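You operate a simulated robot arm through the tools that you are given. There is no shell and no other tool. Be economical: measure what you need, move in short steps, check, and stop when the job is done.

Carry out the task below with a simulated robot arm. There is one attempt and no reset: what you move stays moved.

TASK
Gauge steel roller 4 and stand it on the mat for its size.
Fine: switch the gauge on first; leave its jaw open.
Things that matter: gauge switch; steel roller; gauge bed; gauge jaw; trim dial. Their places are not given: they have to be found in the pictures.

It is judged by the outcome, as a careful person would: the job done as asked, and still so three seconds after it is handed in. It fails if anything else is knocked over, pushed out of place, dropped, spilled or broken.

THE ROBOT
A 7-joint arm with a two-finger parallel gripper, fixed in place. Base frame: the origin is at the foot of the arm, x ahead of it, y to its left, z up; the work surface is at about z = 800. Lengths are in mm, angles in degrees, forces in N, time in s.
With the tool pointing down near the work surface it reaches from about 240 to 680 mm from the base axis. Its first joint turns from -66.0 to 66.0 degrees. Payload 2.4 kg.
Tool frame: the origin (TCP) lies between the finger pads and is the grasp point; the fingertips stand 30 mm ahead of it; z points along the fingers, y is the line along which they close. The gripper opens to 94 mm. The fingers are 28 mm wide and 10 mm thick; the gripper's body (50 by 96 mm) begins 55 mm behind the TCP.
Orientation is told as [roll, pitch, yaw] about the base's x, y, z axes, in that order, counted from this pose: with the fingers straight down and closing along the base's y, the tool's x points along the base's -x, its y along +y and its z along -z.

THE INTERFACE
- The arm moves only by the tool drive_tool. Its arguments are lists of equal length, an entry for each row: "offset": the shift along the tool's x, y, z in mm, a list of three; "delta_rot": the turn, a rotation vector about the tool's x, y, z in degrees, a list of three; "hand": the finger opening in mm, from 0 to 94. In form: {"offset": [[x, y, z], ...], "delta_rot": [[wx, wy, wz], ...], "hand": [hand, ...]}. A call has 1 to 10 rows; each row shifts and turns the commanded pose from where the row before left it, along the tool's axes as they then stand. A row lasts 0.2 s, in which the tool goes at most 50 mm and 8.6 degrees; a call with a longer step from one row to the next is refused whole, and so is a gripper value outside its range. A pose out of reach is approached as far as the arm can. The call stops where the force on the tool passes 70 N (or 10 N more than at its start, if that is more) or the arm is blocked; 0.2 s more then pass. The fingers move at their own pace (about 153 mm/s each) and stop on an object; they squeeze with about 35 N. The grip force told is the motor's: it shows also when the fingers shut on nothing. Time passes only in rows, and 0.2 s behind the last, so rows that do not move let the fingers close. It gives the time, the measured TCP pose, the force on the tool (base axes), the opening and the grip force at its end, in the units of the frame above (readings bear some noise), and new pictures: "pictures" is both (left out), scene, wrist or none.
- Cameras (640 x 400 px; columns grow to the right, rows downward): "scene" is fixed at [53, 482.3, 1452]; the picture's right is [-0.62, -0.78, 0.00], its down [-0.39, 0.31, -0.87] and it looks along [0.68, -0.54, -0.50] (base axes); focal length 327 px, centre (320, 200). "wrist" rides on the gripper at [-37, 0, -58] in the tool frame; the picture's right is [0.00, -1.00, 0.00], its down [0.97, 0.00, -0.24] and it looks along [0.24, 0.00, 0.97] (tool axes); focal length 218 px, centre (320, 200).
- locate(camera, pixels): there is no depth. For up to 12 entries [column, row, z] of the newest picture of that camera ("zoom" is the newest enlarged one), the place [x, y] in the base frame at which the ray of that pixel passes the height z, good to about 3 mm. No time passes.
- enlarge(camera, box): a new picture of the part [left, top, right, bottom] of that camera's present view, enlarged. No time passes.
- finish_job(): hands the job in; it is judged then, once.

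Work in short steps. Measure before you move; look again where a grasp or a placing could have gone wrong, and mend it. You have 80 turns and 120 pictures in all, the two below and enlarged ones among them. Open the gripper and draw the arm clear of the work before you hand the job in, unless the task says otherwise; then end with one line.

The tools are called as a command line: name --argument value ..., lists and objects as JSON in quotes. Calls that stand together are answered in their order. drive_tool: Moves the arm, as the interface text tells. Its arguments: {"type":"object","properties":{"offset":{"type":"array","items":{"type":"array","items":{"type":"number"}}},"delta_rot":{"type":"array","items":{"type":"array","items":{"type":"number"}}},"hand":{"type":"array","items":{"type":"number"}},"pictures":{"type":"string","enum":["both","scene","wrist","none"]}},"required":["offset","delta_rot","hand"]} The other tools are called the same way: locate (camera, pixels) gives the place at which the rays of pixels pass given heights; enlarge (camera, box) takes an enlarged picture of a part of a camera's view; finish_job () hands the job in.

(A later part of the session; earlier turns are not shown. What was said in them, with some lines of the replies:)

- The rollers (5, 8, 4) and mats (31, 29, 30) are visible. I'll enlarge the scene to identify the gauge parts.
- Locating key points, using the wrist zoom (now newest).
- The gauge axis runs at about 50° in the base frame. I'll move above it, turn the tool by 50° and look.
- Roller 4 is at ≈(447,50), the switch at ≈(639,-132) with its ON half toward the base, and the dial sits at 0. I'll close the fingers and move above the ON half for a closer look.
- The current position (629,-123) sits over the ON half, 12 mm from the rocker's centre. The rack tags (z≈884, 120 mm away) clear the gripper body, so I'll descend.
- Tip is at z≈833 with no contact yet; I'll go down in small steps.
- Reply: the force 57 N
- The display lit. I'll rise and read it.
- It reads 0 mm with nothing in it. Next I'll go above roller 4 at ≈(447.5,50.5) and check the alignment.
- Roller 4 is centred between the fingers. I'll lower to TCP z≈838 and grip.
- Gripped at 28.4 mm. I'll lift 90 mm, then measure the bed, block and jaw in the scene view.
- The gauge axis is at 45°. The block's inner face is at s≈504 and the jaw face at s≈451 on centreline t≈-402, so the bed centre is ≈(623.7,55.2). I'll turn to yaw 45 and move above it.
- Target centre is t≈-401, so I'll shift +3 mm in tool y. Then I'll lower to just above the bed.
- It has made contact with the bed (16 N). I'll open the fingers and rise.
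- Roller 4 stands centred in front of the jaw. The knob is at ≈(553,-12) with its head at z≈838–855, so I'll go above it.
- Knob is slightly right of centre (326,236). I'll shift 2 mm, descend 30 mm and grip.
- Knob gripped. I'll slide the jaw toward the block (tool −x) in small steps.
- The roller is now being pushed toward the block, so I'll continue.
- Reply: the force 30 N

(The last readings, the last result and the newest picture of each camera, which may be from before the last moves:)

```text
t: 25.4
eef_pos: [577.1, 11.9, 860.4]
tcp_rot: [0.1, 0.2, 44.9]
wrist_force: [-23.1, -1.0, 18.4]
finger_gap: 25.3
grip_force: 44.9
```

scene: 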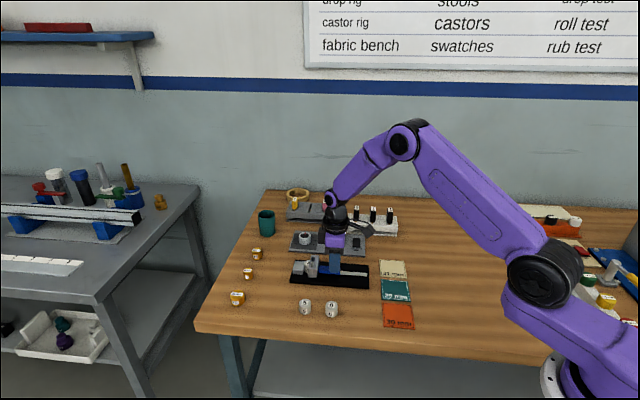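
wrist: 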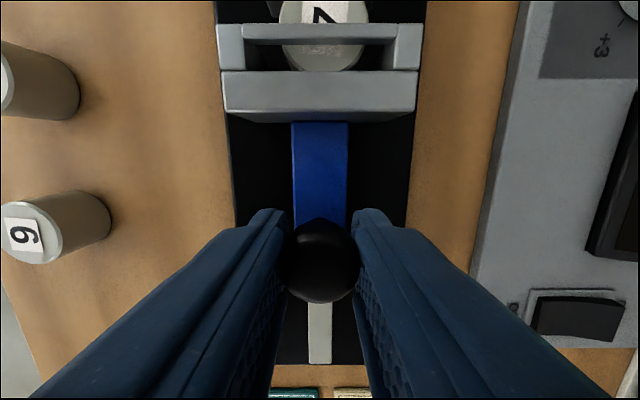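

It's in firm contact (~23 N), but the display is hidden by the gripper. I'll ease off, release the knob and rise to read it.

drive_tool --offset '[[0, 0, 0], [0, 0, 0], [0, 0, -20], [0, 0, -40], [25, 20, -30]]' --delta_rot '[[0, 0, 0], [0, 0, 0], [0, 0, 0], [0, 0, 0], [0, 0, 0]]' --hand '[50, 50, 50, 50, 50]'

enlarge --camera "scene" --box '[285, 224, 375, 290]'

```text
t: 26.6
eef_pos: [547.9, 10.8, 948.1]
tcp_rot: [-0.1, -0.1, 45.0]
wrist_force: [-0.1, -0.2, 0.0]
finger_gap: 49.9
grip_force: 0.0
```

scene: 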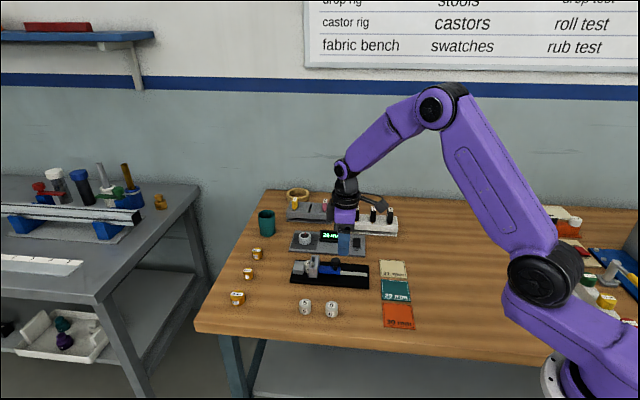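
wrist: 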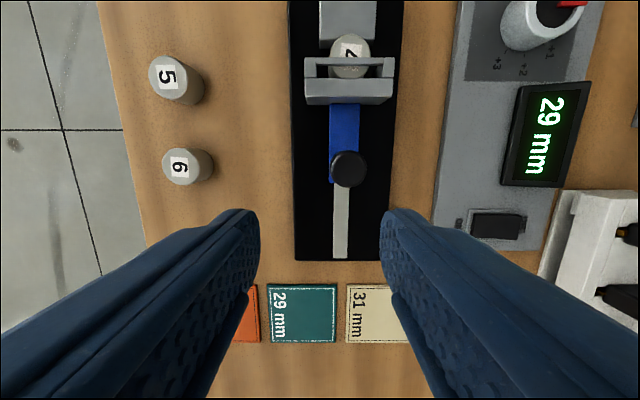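

```text
6.06 times, centred on (330, 257) of scene
```

zoom: 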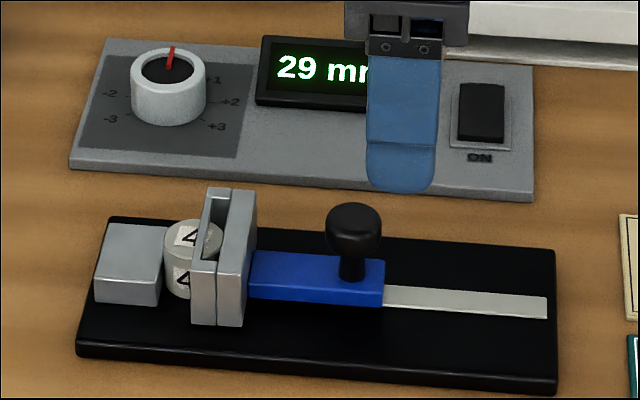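

The display reads 29 mm. I'll return to the knob by reversing the last offsets, grip it and pull the jaw open to its start (tool +x).

drive_tool --offset '[[-23, -20, 0], [0, 0, 40], [0, 0, 35], [0, 0, 15], [0, 0, 0], [0, 0, 0], [0, 0, 0]]' --delta_rot '[[0, 0, 0], [0, 0, 0], [0, 0, 0], [0, 0, 0], [0, 0, 0], [0, 0, 0], [0, 0, 0]]' --hand '[50, 50, 50, 50, 12, 12, 12]' --pictures "wrist"

```text
t: 28.2
eef_pos: [578.6, 13.9, 859.5]
tcp_rot: [0.0, -0.1, 45.0]
wrist_force: [1.3, 0.0, -6.2]
finger_gap: 24.8
grip_force: 45.3
```

wrist: 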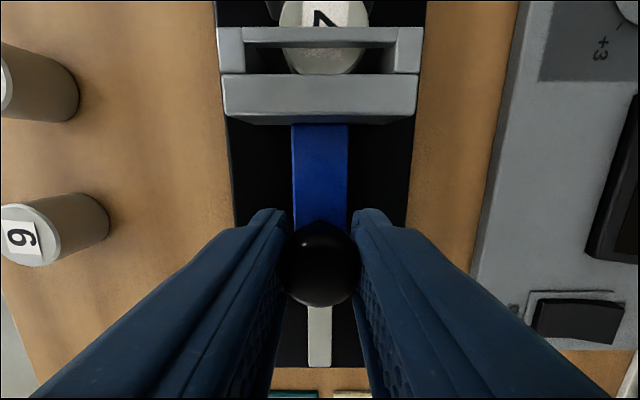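

Knob gripped again; pulling the jaw back about 36 mm in steps.

drive_tool --offset '[[4, 0, 0], [4, 0, 0], [4, 0, 0], [4, 0, 0], [4, 0, 0], [4, 0, 0], [4, 0, 0], [4, 0, 0], [4, 0, 0]]' --delta_rot '[[0, 0, 0], [0, 0, 0], [0, 0, 0], [0, 0, 0], [0, 0, 0], [0, 0, 0], [0, 0, 0], [0, 0, 0], [0, 0, 0]]' --hand '[12, 12, 12, 12, 12, 12, 12, 12, 12]' --pictures "wrist"

enlarge --camera "scene" --box '[285, 234, 375, 290]'

```text
t: 30.2
eef_pos: [551.7, -14.3, 858.9]
tcp_rot: [0.0, 0.1, 45.0]
wrist_force: [-6.2, 5.8, -7.0]
finger_gap: 24.8
grip_force: 45.0
```

wrist: 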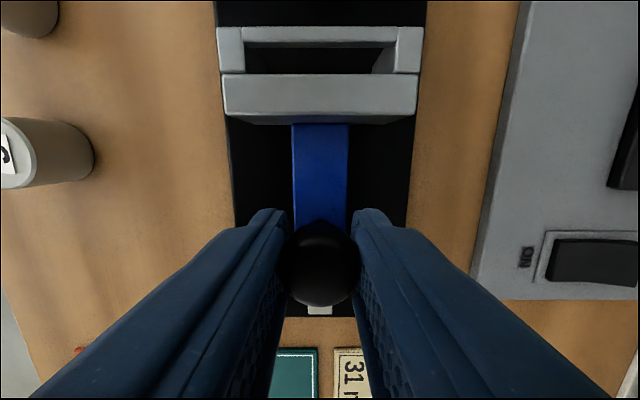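

```text
7.11 times, centred on (330, 262) of scene
```

zoom: 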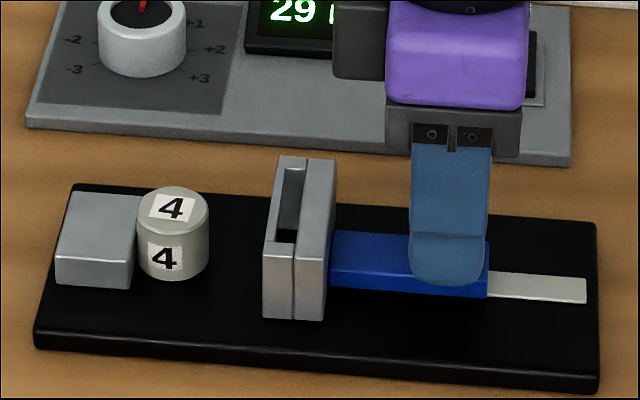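

The jaw is open at its start position and the roller rests beside the block. I'll release, rise clear to the side, and cross-check the size optically against the brass masters.

drive_tool --offset '[[0, 0, 0], [0, 0, 0], [0, 0, -30], [0, 0, -45], [0, 0, 0]]' --delta_rot '[[0, 0, 0], [0, 0, 0], [0, 0, 0], [0, 0, 0], [0, 0, 0]]' --hand '[50, 50, 50, 50, 50]' --pictures "wrist"

enlarge --camera "scene" --box '[298, 256, 322, 277]'

enlarge --camera "scene" --box '[245, 241, 269, 262]'

enlarge --camera "scene" --box '[225, 286, 249, 307]'

```text
t: 31.4
eef_pos: [553.0, -14.7, 937.5]
tcp_rot: [0.1, 0.0, 45.0]
wrist_force: [0.3, 0.2, 0.3]
finger_gap: 50.0
grip_force: 0.0
```

wrist: 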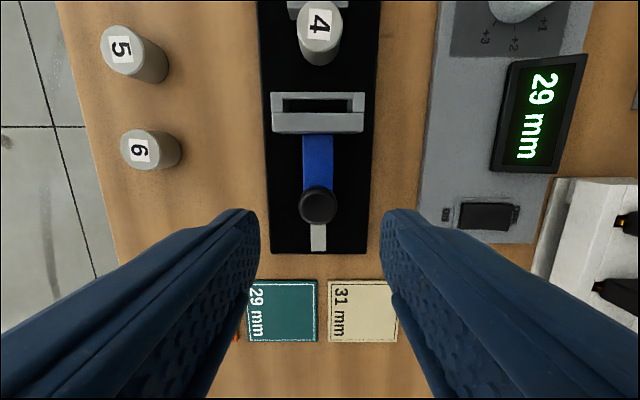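

```text
16.00 times, centred on (310, 266) of scene
```

zoom: 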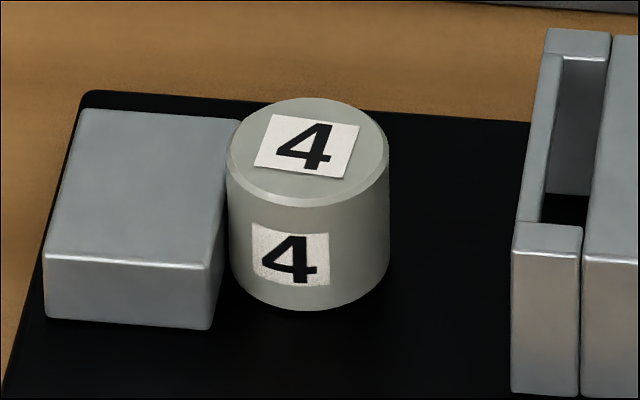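

```text
16.00 times, centred on (257, 252) of scene
```

zoom: 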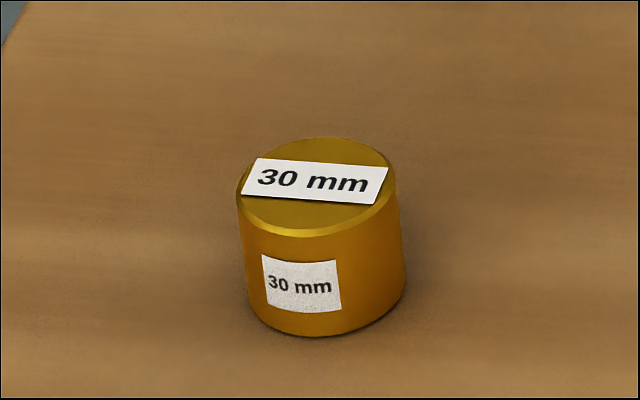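

```text
16.00 times, centred on (237, 296) of scene
```

zoom: 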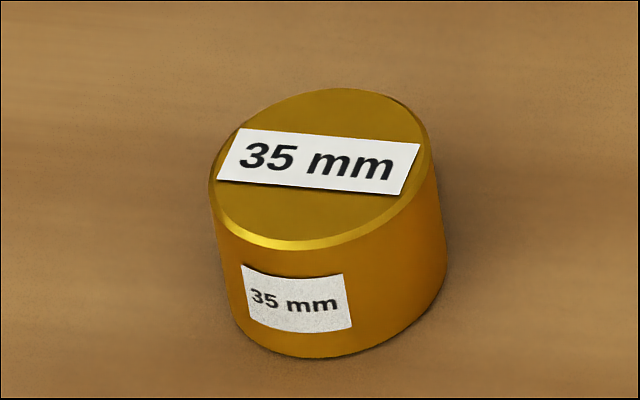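

Optical cross-check: roller 4 is ≈29.2 mm wide by the same measure that gives 29.9 mm for the 30 mm master, which agrees with the 29 mm reading. Next I'll go over the roller, biased 4 mm away from the block.

drive_tool --offset '[[-35, 0, 0], [-35, 0, 0], [-35, 1, 0], [0, 0, 30], [0, 0, 20]]' --delta_rot '[[0, 0, 0], [0, 0, 0], [0, 0, 0], [0, 0, 0], [0, 0, 0]]' --hand '[50, 50, 50, 50, 50]'

enlarge --camera "scene" --box '[285, 234, 375, 290]'

```text
t: 32.6
eef_pos: [626.8, 60.8, 888.1]
tcp_rot: [0.0, -0.1, 45.1]
wrist_force: [0.3, 0.4, 0.2]
finger_gap: 50.2
grip_force: 0.1
```

scene: 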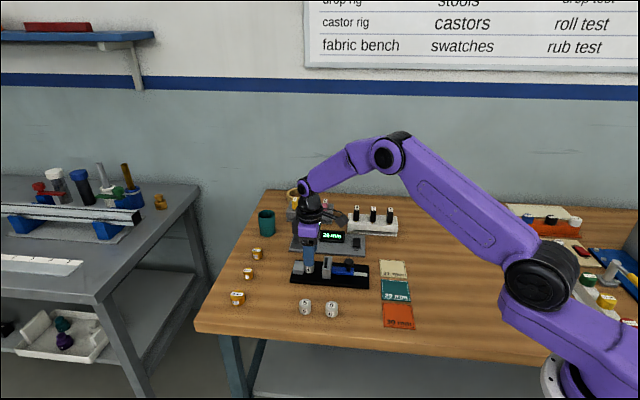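
wrist: 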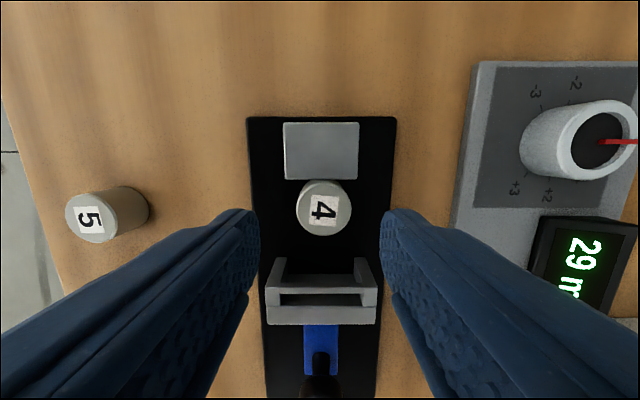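

```text
7.11 times, centred on (330, 262) of scene
```

zoom: 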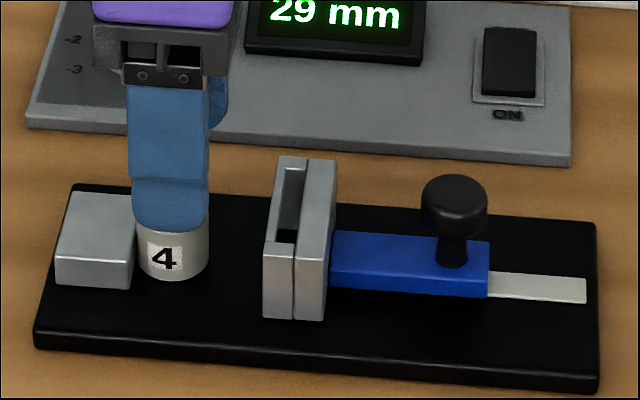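

Centred laterally. Lowering to TCP z≈853 (tips near block-top height) and gripping.

drive_tool --offset '[[0, -1, 20], [0, 0, 15], [0, 0, 0], [0, 0, 0], [0, 0, 0]]' --delta_rot '[[0, 0, 0], [0, 0, 0], [0, 0, 0], [0, 0, 0], [0, 0, 0]]' --hand '[50, 50, 18, 18, 18]' --pictures "wrist"

```text
t: 33.8
eef_pos: [626.6, 59.8, 851.5]
tcp_rot: [-0.1, -0.1, 45.0]
wrist_force: [0.2, -2.0, 0.6]
finger_gap: 28.2
grip_force: 35.2
```

wrist: 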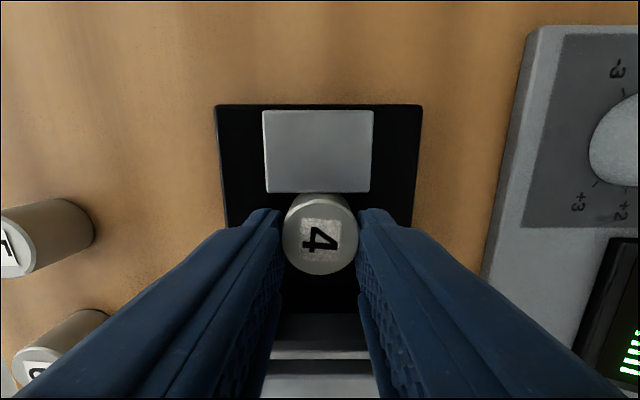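

Gripped. Lifting 100 mm, then travelling over the 29 mm mat.

drive_tool --offset '[[0, 0, -20], [0, 0, -40], [0, 0, -40], [39.8, 6.6, 0], [39.8, 6.6, 0], [39.8, 6.6, 0], [39.8, 6.6, 0], [39.8, 6.6, 0], [39.6, 6.5, 0]]' --delta_rot '[[0, 0, 0], [0, 0, 0], [0, 0, 0], [0, 0, 0], [0, 0, 0], [0, 0, 0], [0, 0, 0], [0, 0, 0], [0, 0, 0]]' --hand '[18, 18, 18, 18, 18, 18, 18, 18, 18]'

enlarge --camera "scene" --box '[360, 250, 430, 340]'

```text
t: 35.8
eef_pos: [426.7, -78.3, 947.6]
tcp_rot: [-0.1, 0.0, 45.0]
wrist_force: [-0.2, -0.6, -1.6]
finger_gap: 28.4
grip_force: 35.2
```

scene: 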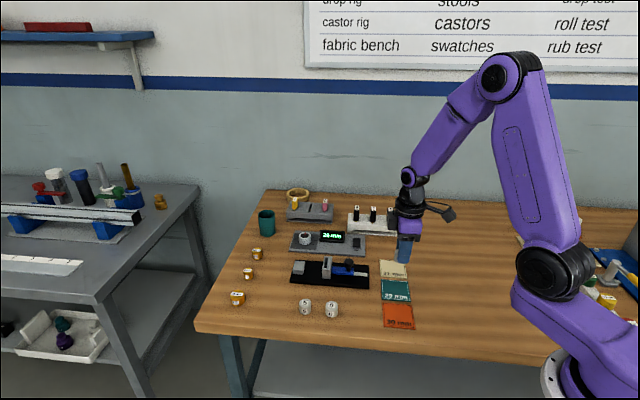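
wrist: 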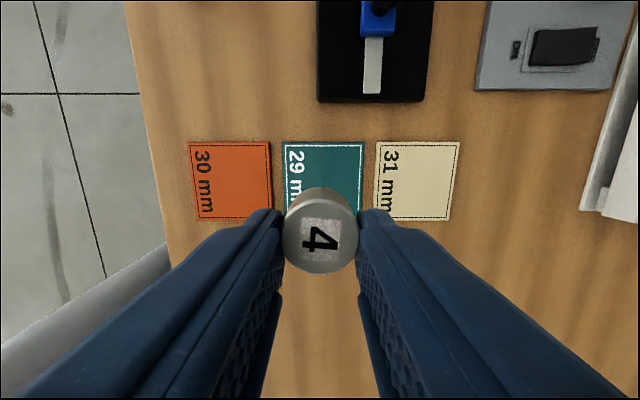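

```text
4.44 times, centred on (395, 295) of scene
```

zoom: 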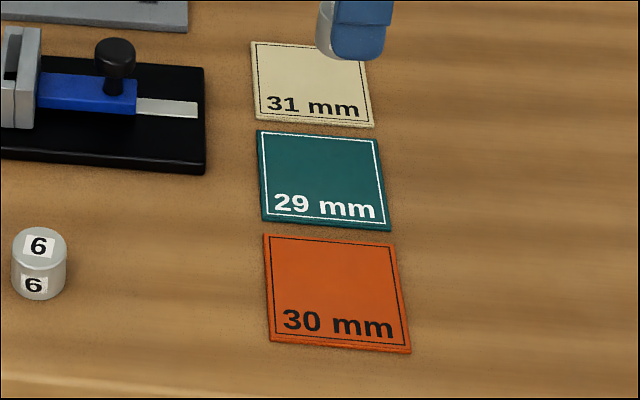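

Locating the 29 mm mat corners in both views.

locate --camera "zoom" --pixels '[[257, 131, 803], [378, 138, 803], [391, 229, 803], [262, 220, 803]]'

locate --camera "wrist" --pixels '[[283, 141, 803], [365, 142, 803], [190, 142, 803], [271, 142, 803], [271, 221, 803], [459, 143, 803], [452, 220, 803]]'

```text
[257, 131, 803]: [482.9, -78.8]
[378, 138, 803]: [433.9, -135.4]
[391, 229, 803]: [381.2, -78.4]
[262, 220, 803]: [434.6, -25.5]
```

```text
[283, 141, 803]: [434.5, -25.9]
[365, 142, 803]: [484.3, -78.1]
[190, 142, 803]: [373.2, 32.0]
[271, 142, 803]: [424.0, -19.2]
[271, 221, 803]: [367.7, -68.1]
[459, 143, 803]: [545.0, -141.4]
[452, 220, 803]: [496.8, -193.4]
```

The mat centre is ≈(433,-79.5). I'll shift −4 mm in tool y and lower to just above it.

drive_tool --offset '[[0, -4, 0], [0, 0, 40], [0, 0, 35], [0, 0, 18], [0, 0, 4], [0, 0, 2]]' --delta_rot '[[0, 0, 0], [0, 0, 0], [0, 0, 0], [0, 0, 0], [0, 0, 0], [0, 0, 0]]' --hand '[18, 18, 18, 18, 18, 18]'

enlarge --camera "scene" --box '[360, 250, 430, 340]'

```text
t: 37.2
eef_pos: [433.8, -83.8, 851.6]
tcp_rot: [-0.1, 0.0, 45.0]
wrist_force: [0.0, -0.7, -1.7]
finger_gap: 28.1
grip_force: 34.6
```

scene: 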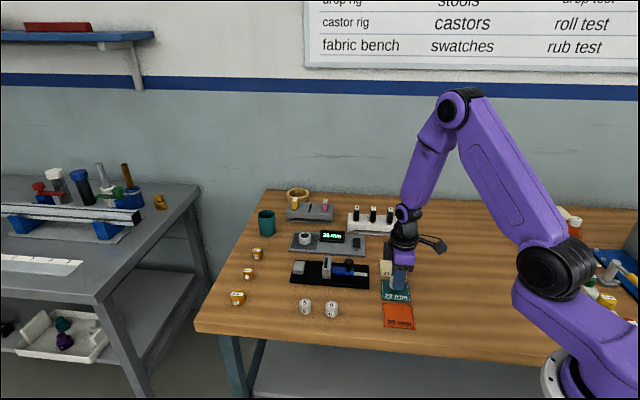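
wrist: 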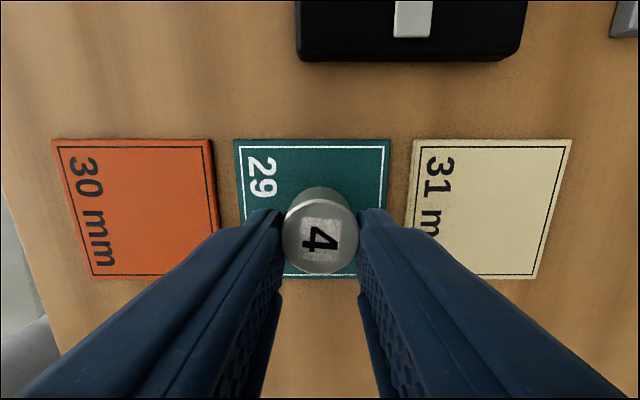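

```text
4.44 times, centred on (395, 295) of scene
```

zoom: 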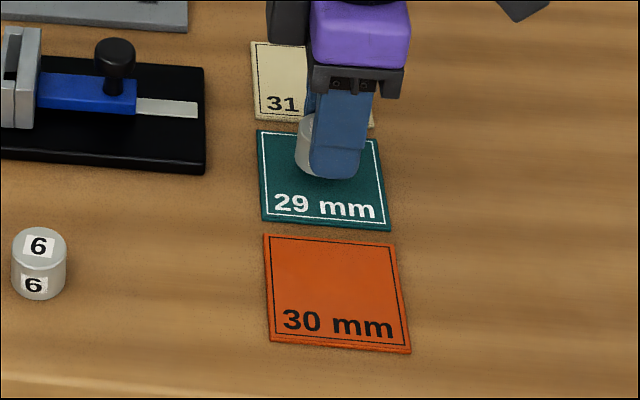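

Well inside the mat. Lowering the last few mm in small steps.

drive_tool --offset '[[0, 2, 2], [0, 0, 2], [0, 0, 1.5]]' --delta_rot '[[0, 0, 0], [0, 0, 0], [0, 0, 0]]' --hand '[18, 18, 18]' --pictures "none"

```text
t: 38.0
eef_pos: [432.0, -80.5, 844.4]
tcp_rot: [-0.1, -0.1, 45.0]
wrist_force: [-0.4, -0.3, -0.8]
finger_gap: 28.6
grip_force: 35.4
```

drive_tool --offset '[[0, 0, 1], [0, 0, 0]]' --delta_rot '[[0, 0, 0], [0, 0, 0]]' --hand '[18, 18]' --pictures "none"

```text
t: 38.6
eef_pos: [432.5, -80.6, 844.7]
tcp_rot: [-0.1, -0.1, 45.0]
wrist_force: [-0.3, 0.1, -1.1]
finger_gap: 28.2
grip_force: 35.2
```

drive_tool --offset '[[0, 0, 1], [0, 0, 0]]' --delta_rot '[[0, 0, 0], [0, 0, 0]]' --hand '[18, 18]' --pictures "none"

```text
t: 39.2
eef_pos: [430.4, -81.4, 844.3]
tcp_rot: [0.0, -0.2, 45.0]
wrist_force: [0.3, 0.4, -1.0]
finger_gap: 28.1
grip_force: 35.5
```

drive_tool --offset '[[0, 0, 1], [0, 0, 0]]' --delta_rot '[[0, 0, 0], [0, 0, 0]]' --hand '[18, 18]' --pictures "none"

enlarge --camera "scene" --box '[375, 260, 415, 305]'

```text
t: 39.8
eef_pos: [431.3, -79.3, 843.0]
tcp_rot: [-0.1, -0.1, 45.1]
wrist_force: [-0.4, -0.2, -0.7]
finger_gap: 28.3
grip_force: 35.0
```

```text
8.89 times, centred on (395, 282) of scene
```

zoom: 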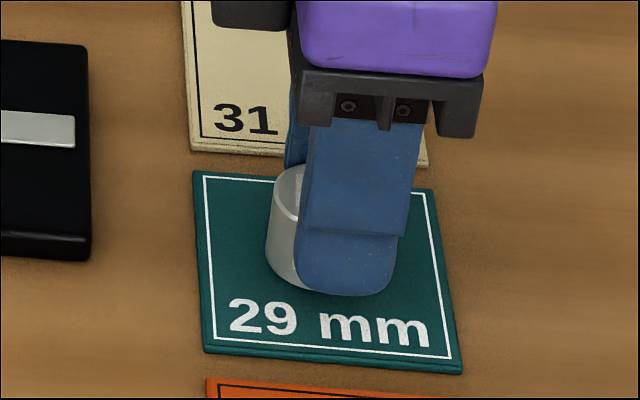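

drive_tool --offset '[[0, 0, 1], [0, 0, 0]]' --delta_rot '[[0, 0, 0], [0, 0, 0]]' --hand '[18, 18]' --pictures "none"

```text
t: 40.4
eef_pos: [432.2, -81.3, 842.1]
tcp_rot: [0.0, -0.2, 45.0]
wrist_force: [-0.2, 0.4, -1.3]
finger_gap: 28.2
grip_force: 35.4
```

drive_tool --offset '[[0, 0, 1], [0, 0, 0]]' --delta_rot '[[0, 0, 0], [0, 0, 0]]' --hand '[18, 18]' --pictures "none"

```text
t: 41.0
eef_pos: [430.9, -81.7, 841.4]
tcp_rot: [-0.1, -0.1, 45.0]
wrist_force: [-3.5, 0.4, 29.3]
finger_gap: 28.5
grip_force: 35.3
```

Contact at 29 N. I'll back off 0.8 mm, open the fingers and rise.

drive_tool --offset '[[0, 0, -0.8], [0, 0, 0], [0, 0, 0], [0, 0, -20], [0, 0, -40], [0, 0, -40], [40, 0, 0], [40, 0, 0]]' --delta_rot '[[0, 0, 0], [0, 0, 0], [0, 0, 0], [0, 0, 0], [0, 0, 0], [0, 0, 0], [0, 0, 0], [0, 0, 0]]' --hand '[18, 50, 50, 50, 50, 50, 50, 50]'

enlarge --camera "scene" --box '[280, 220, 440, 340]'

```text
t: 42.8
eef_pos: [373.0, -137.6, 940.4]
tcp_rot: [0.0, 0.0, 45.0]
wrist_force: [0.1, 0.6, 0.0]
finger_gap: 50.0
grip_force: 0.0
```

scene: 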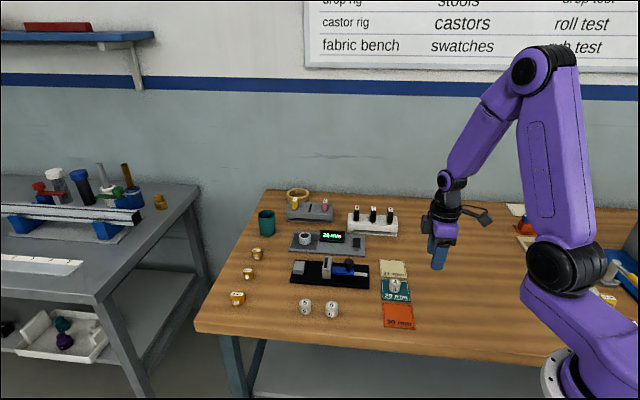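
wrist: 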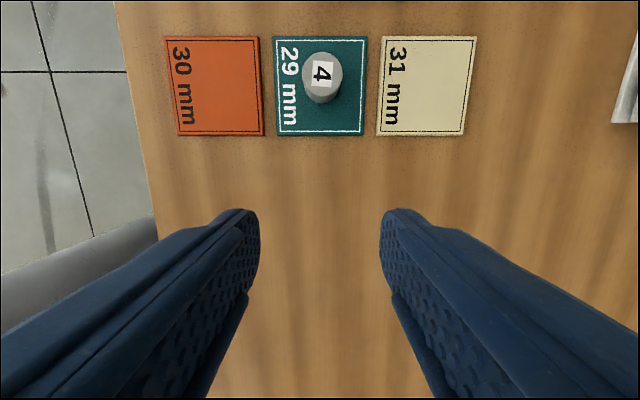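

```text
3.33 times, centred on (360, 280) of scene
```

zoom: 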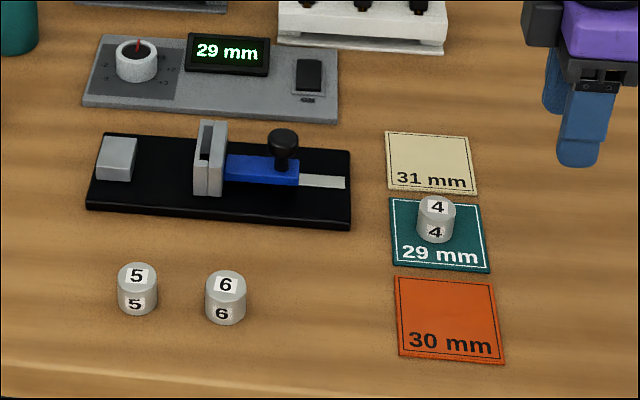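

Roller 4 stands on the 29 mm mat, the jaw is open, the gauge is on, and the arm is clear. Handing in.

finish_job

```text
The job is handed in.
```

I switched the gauge on, measured steel roller 4 at 29 mm, stood it on the 29 mm mat and left the gauge jaw open. The job is handed in.
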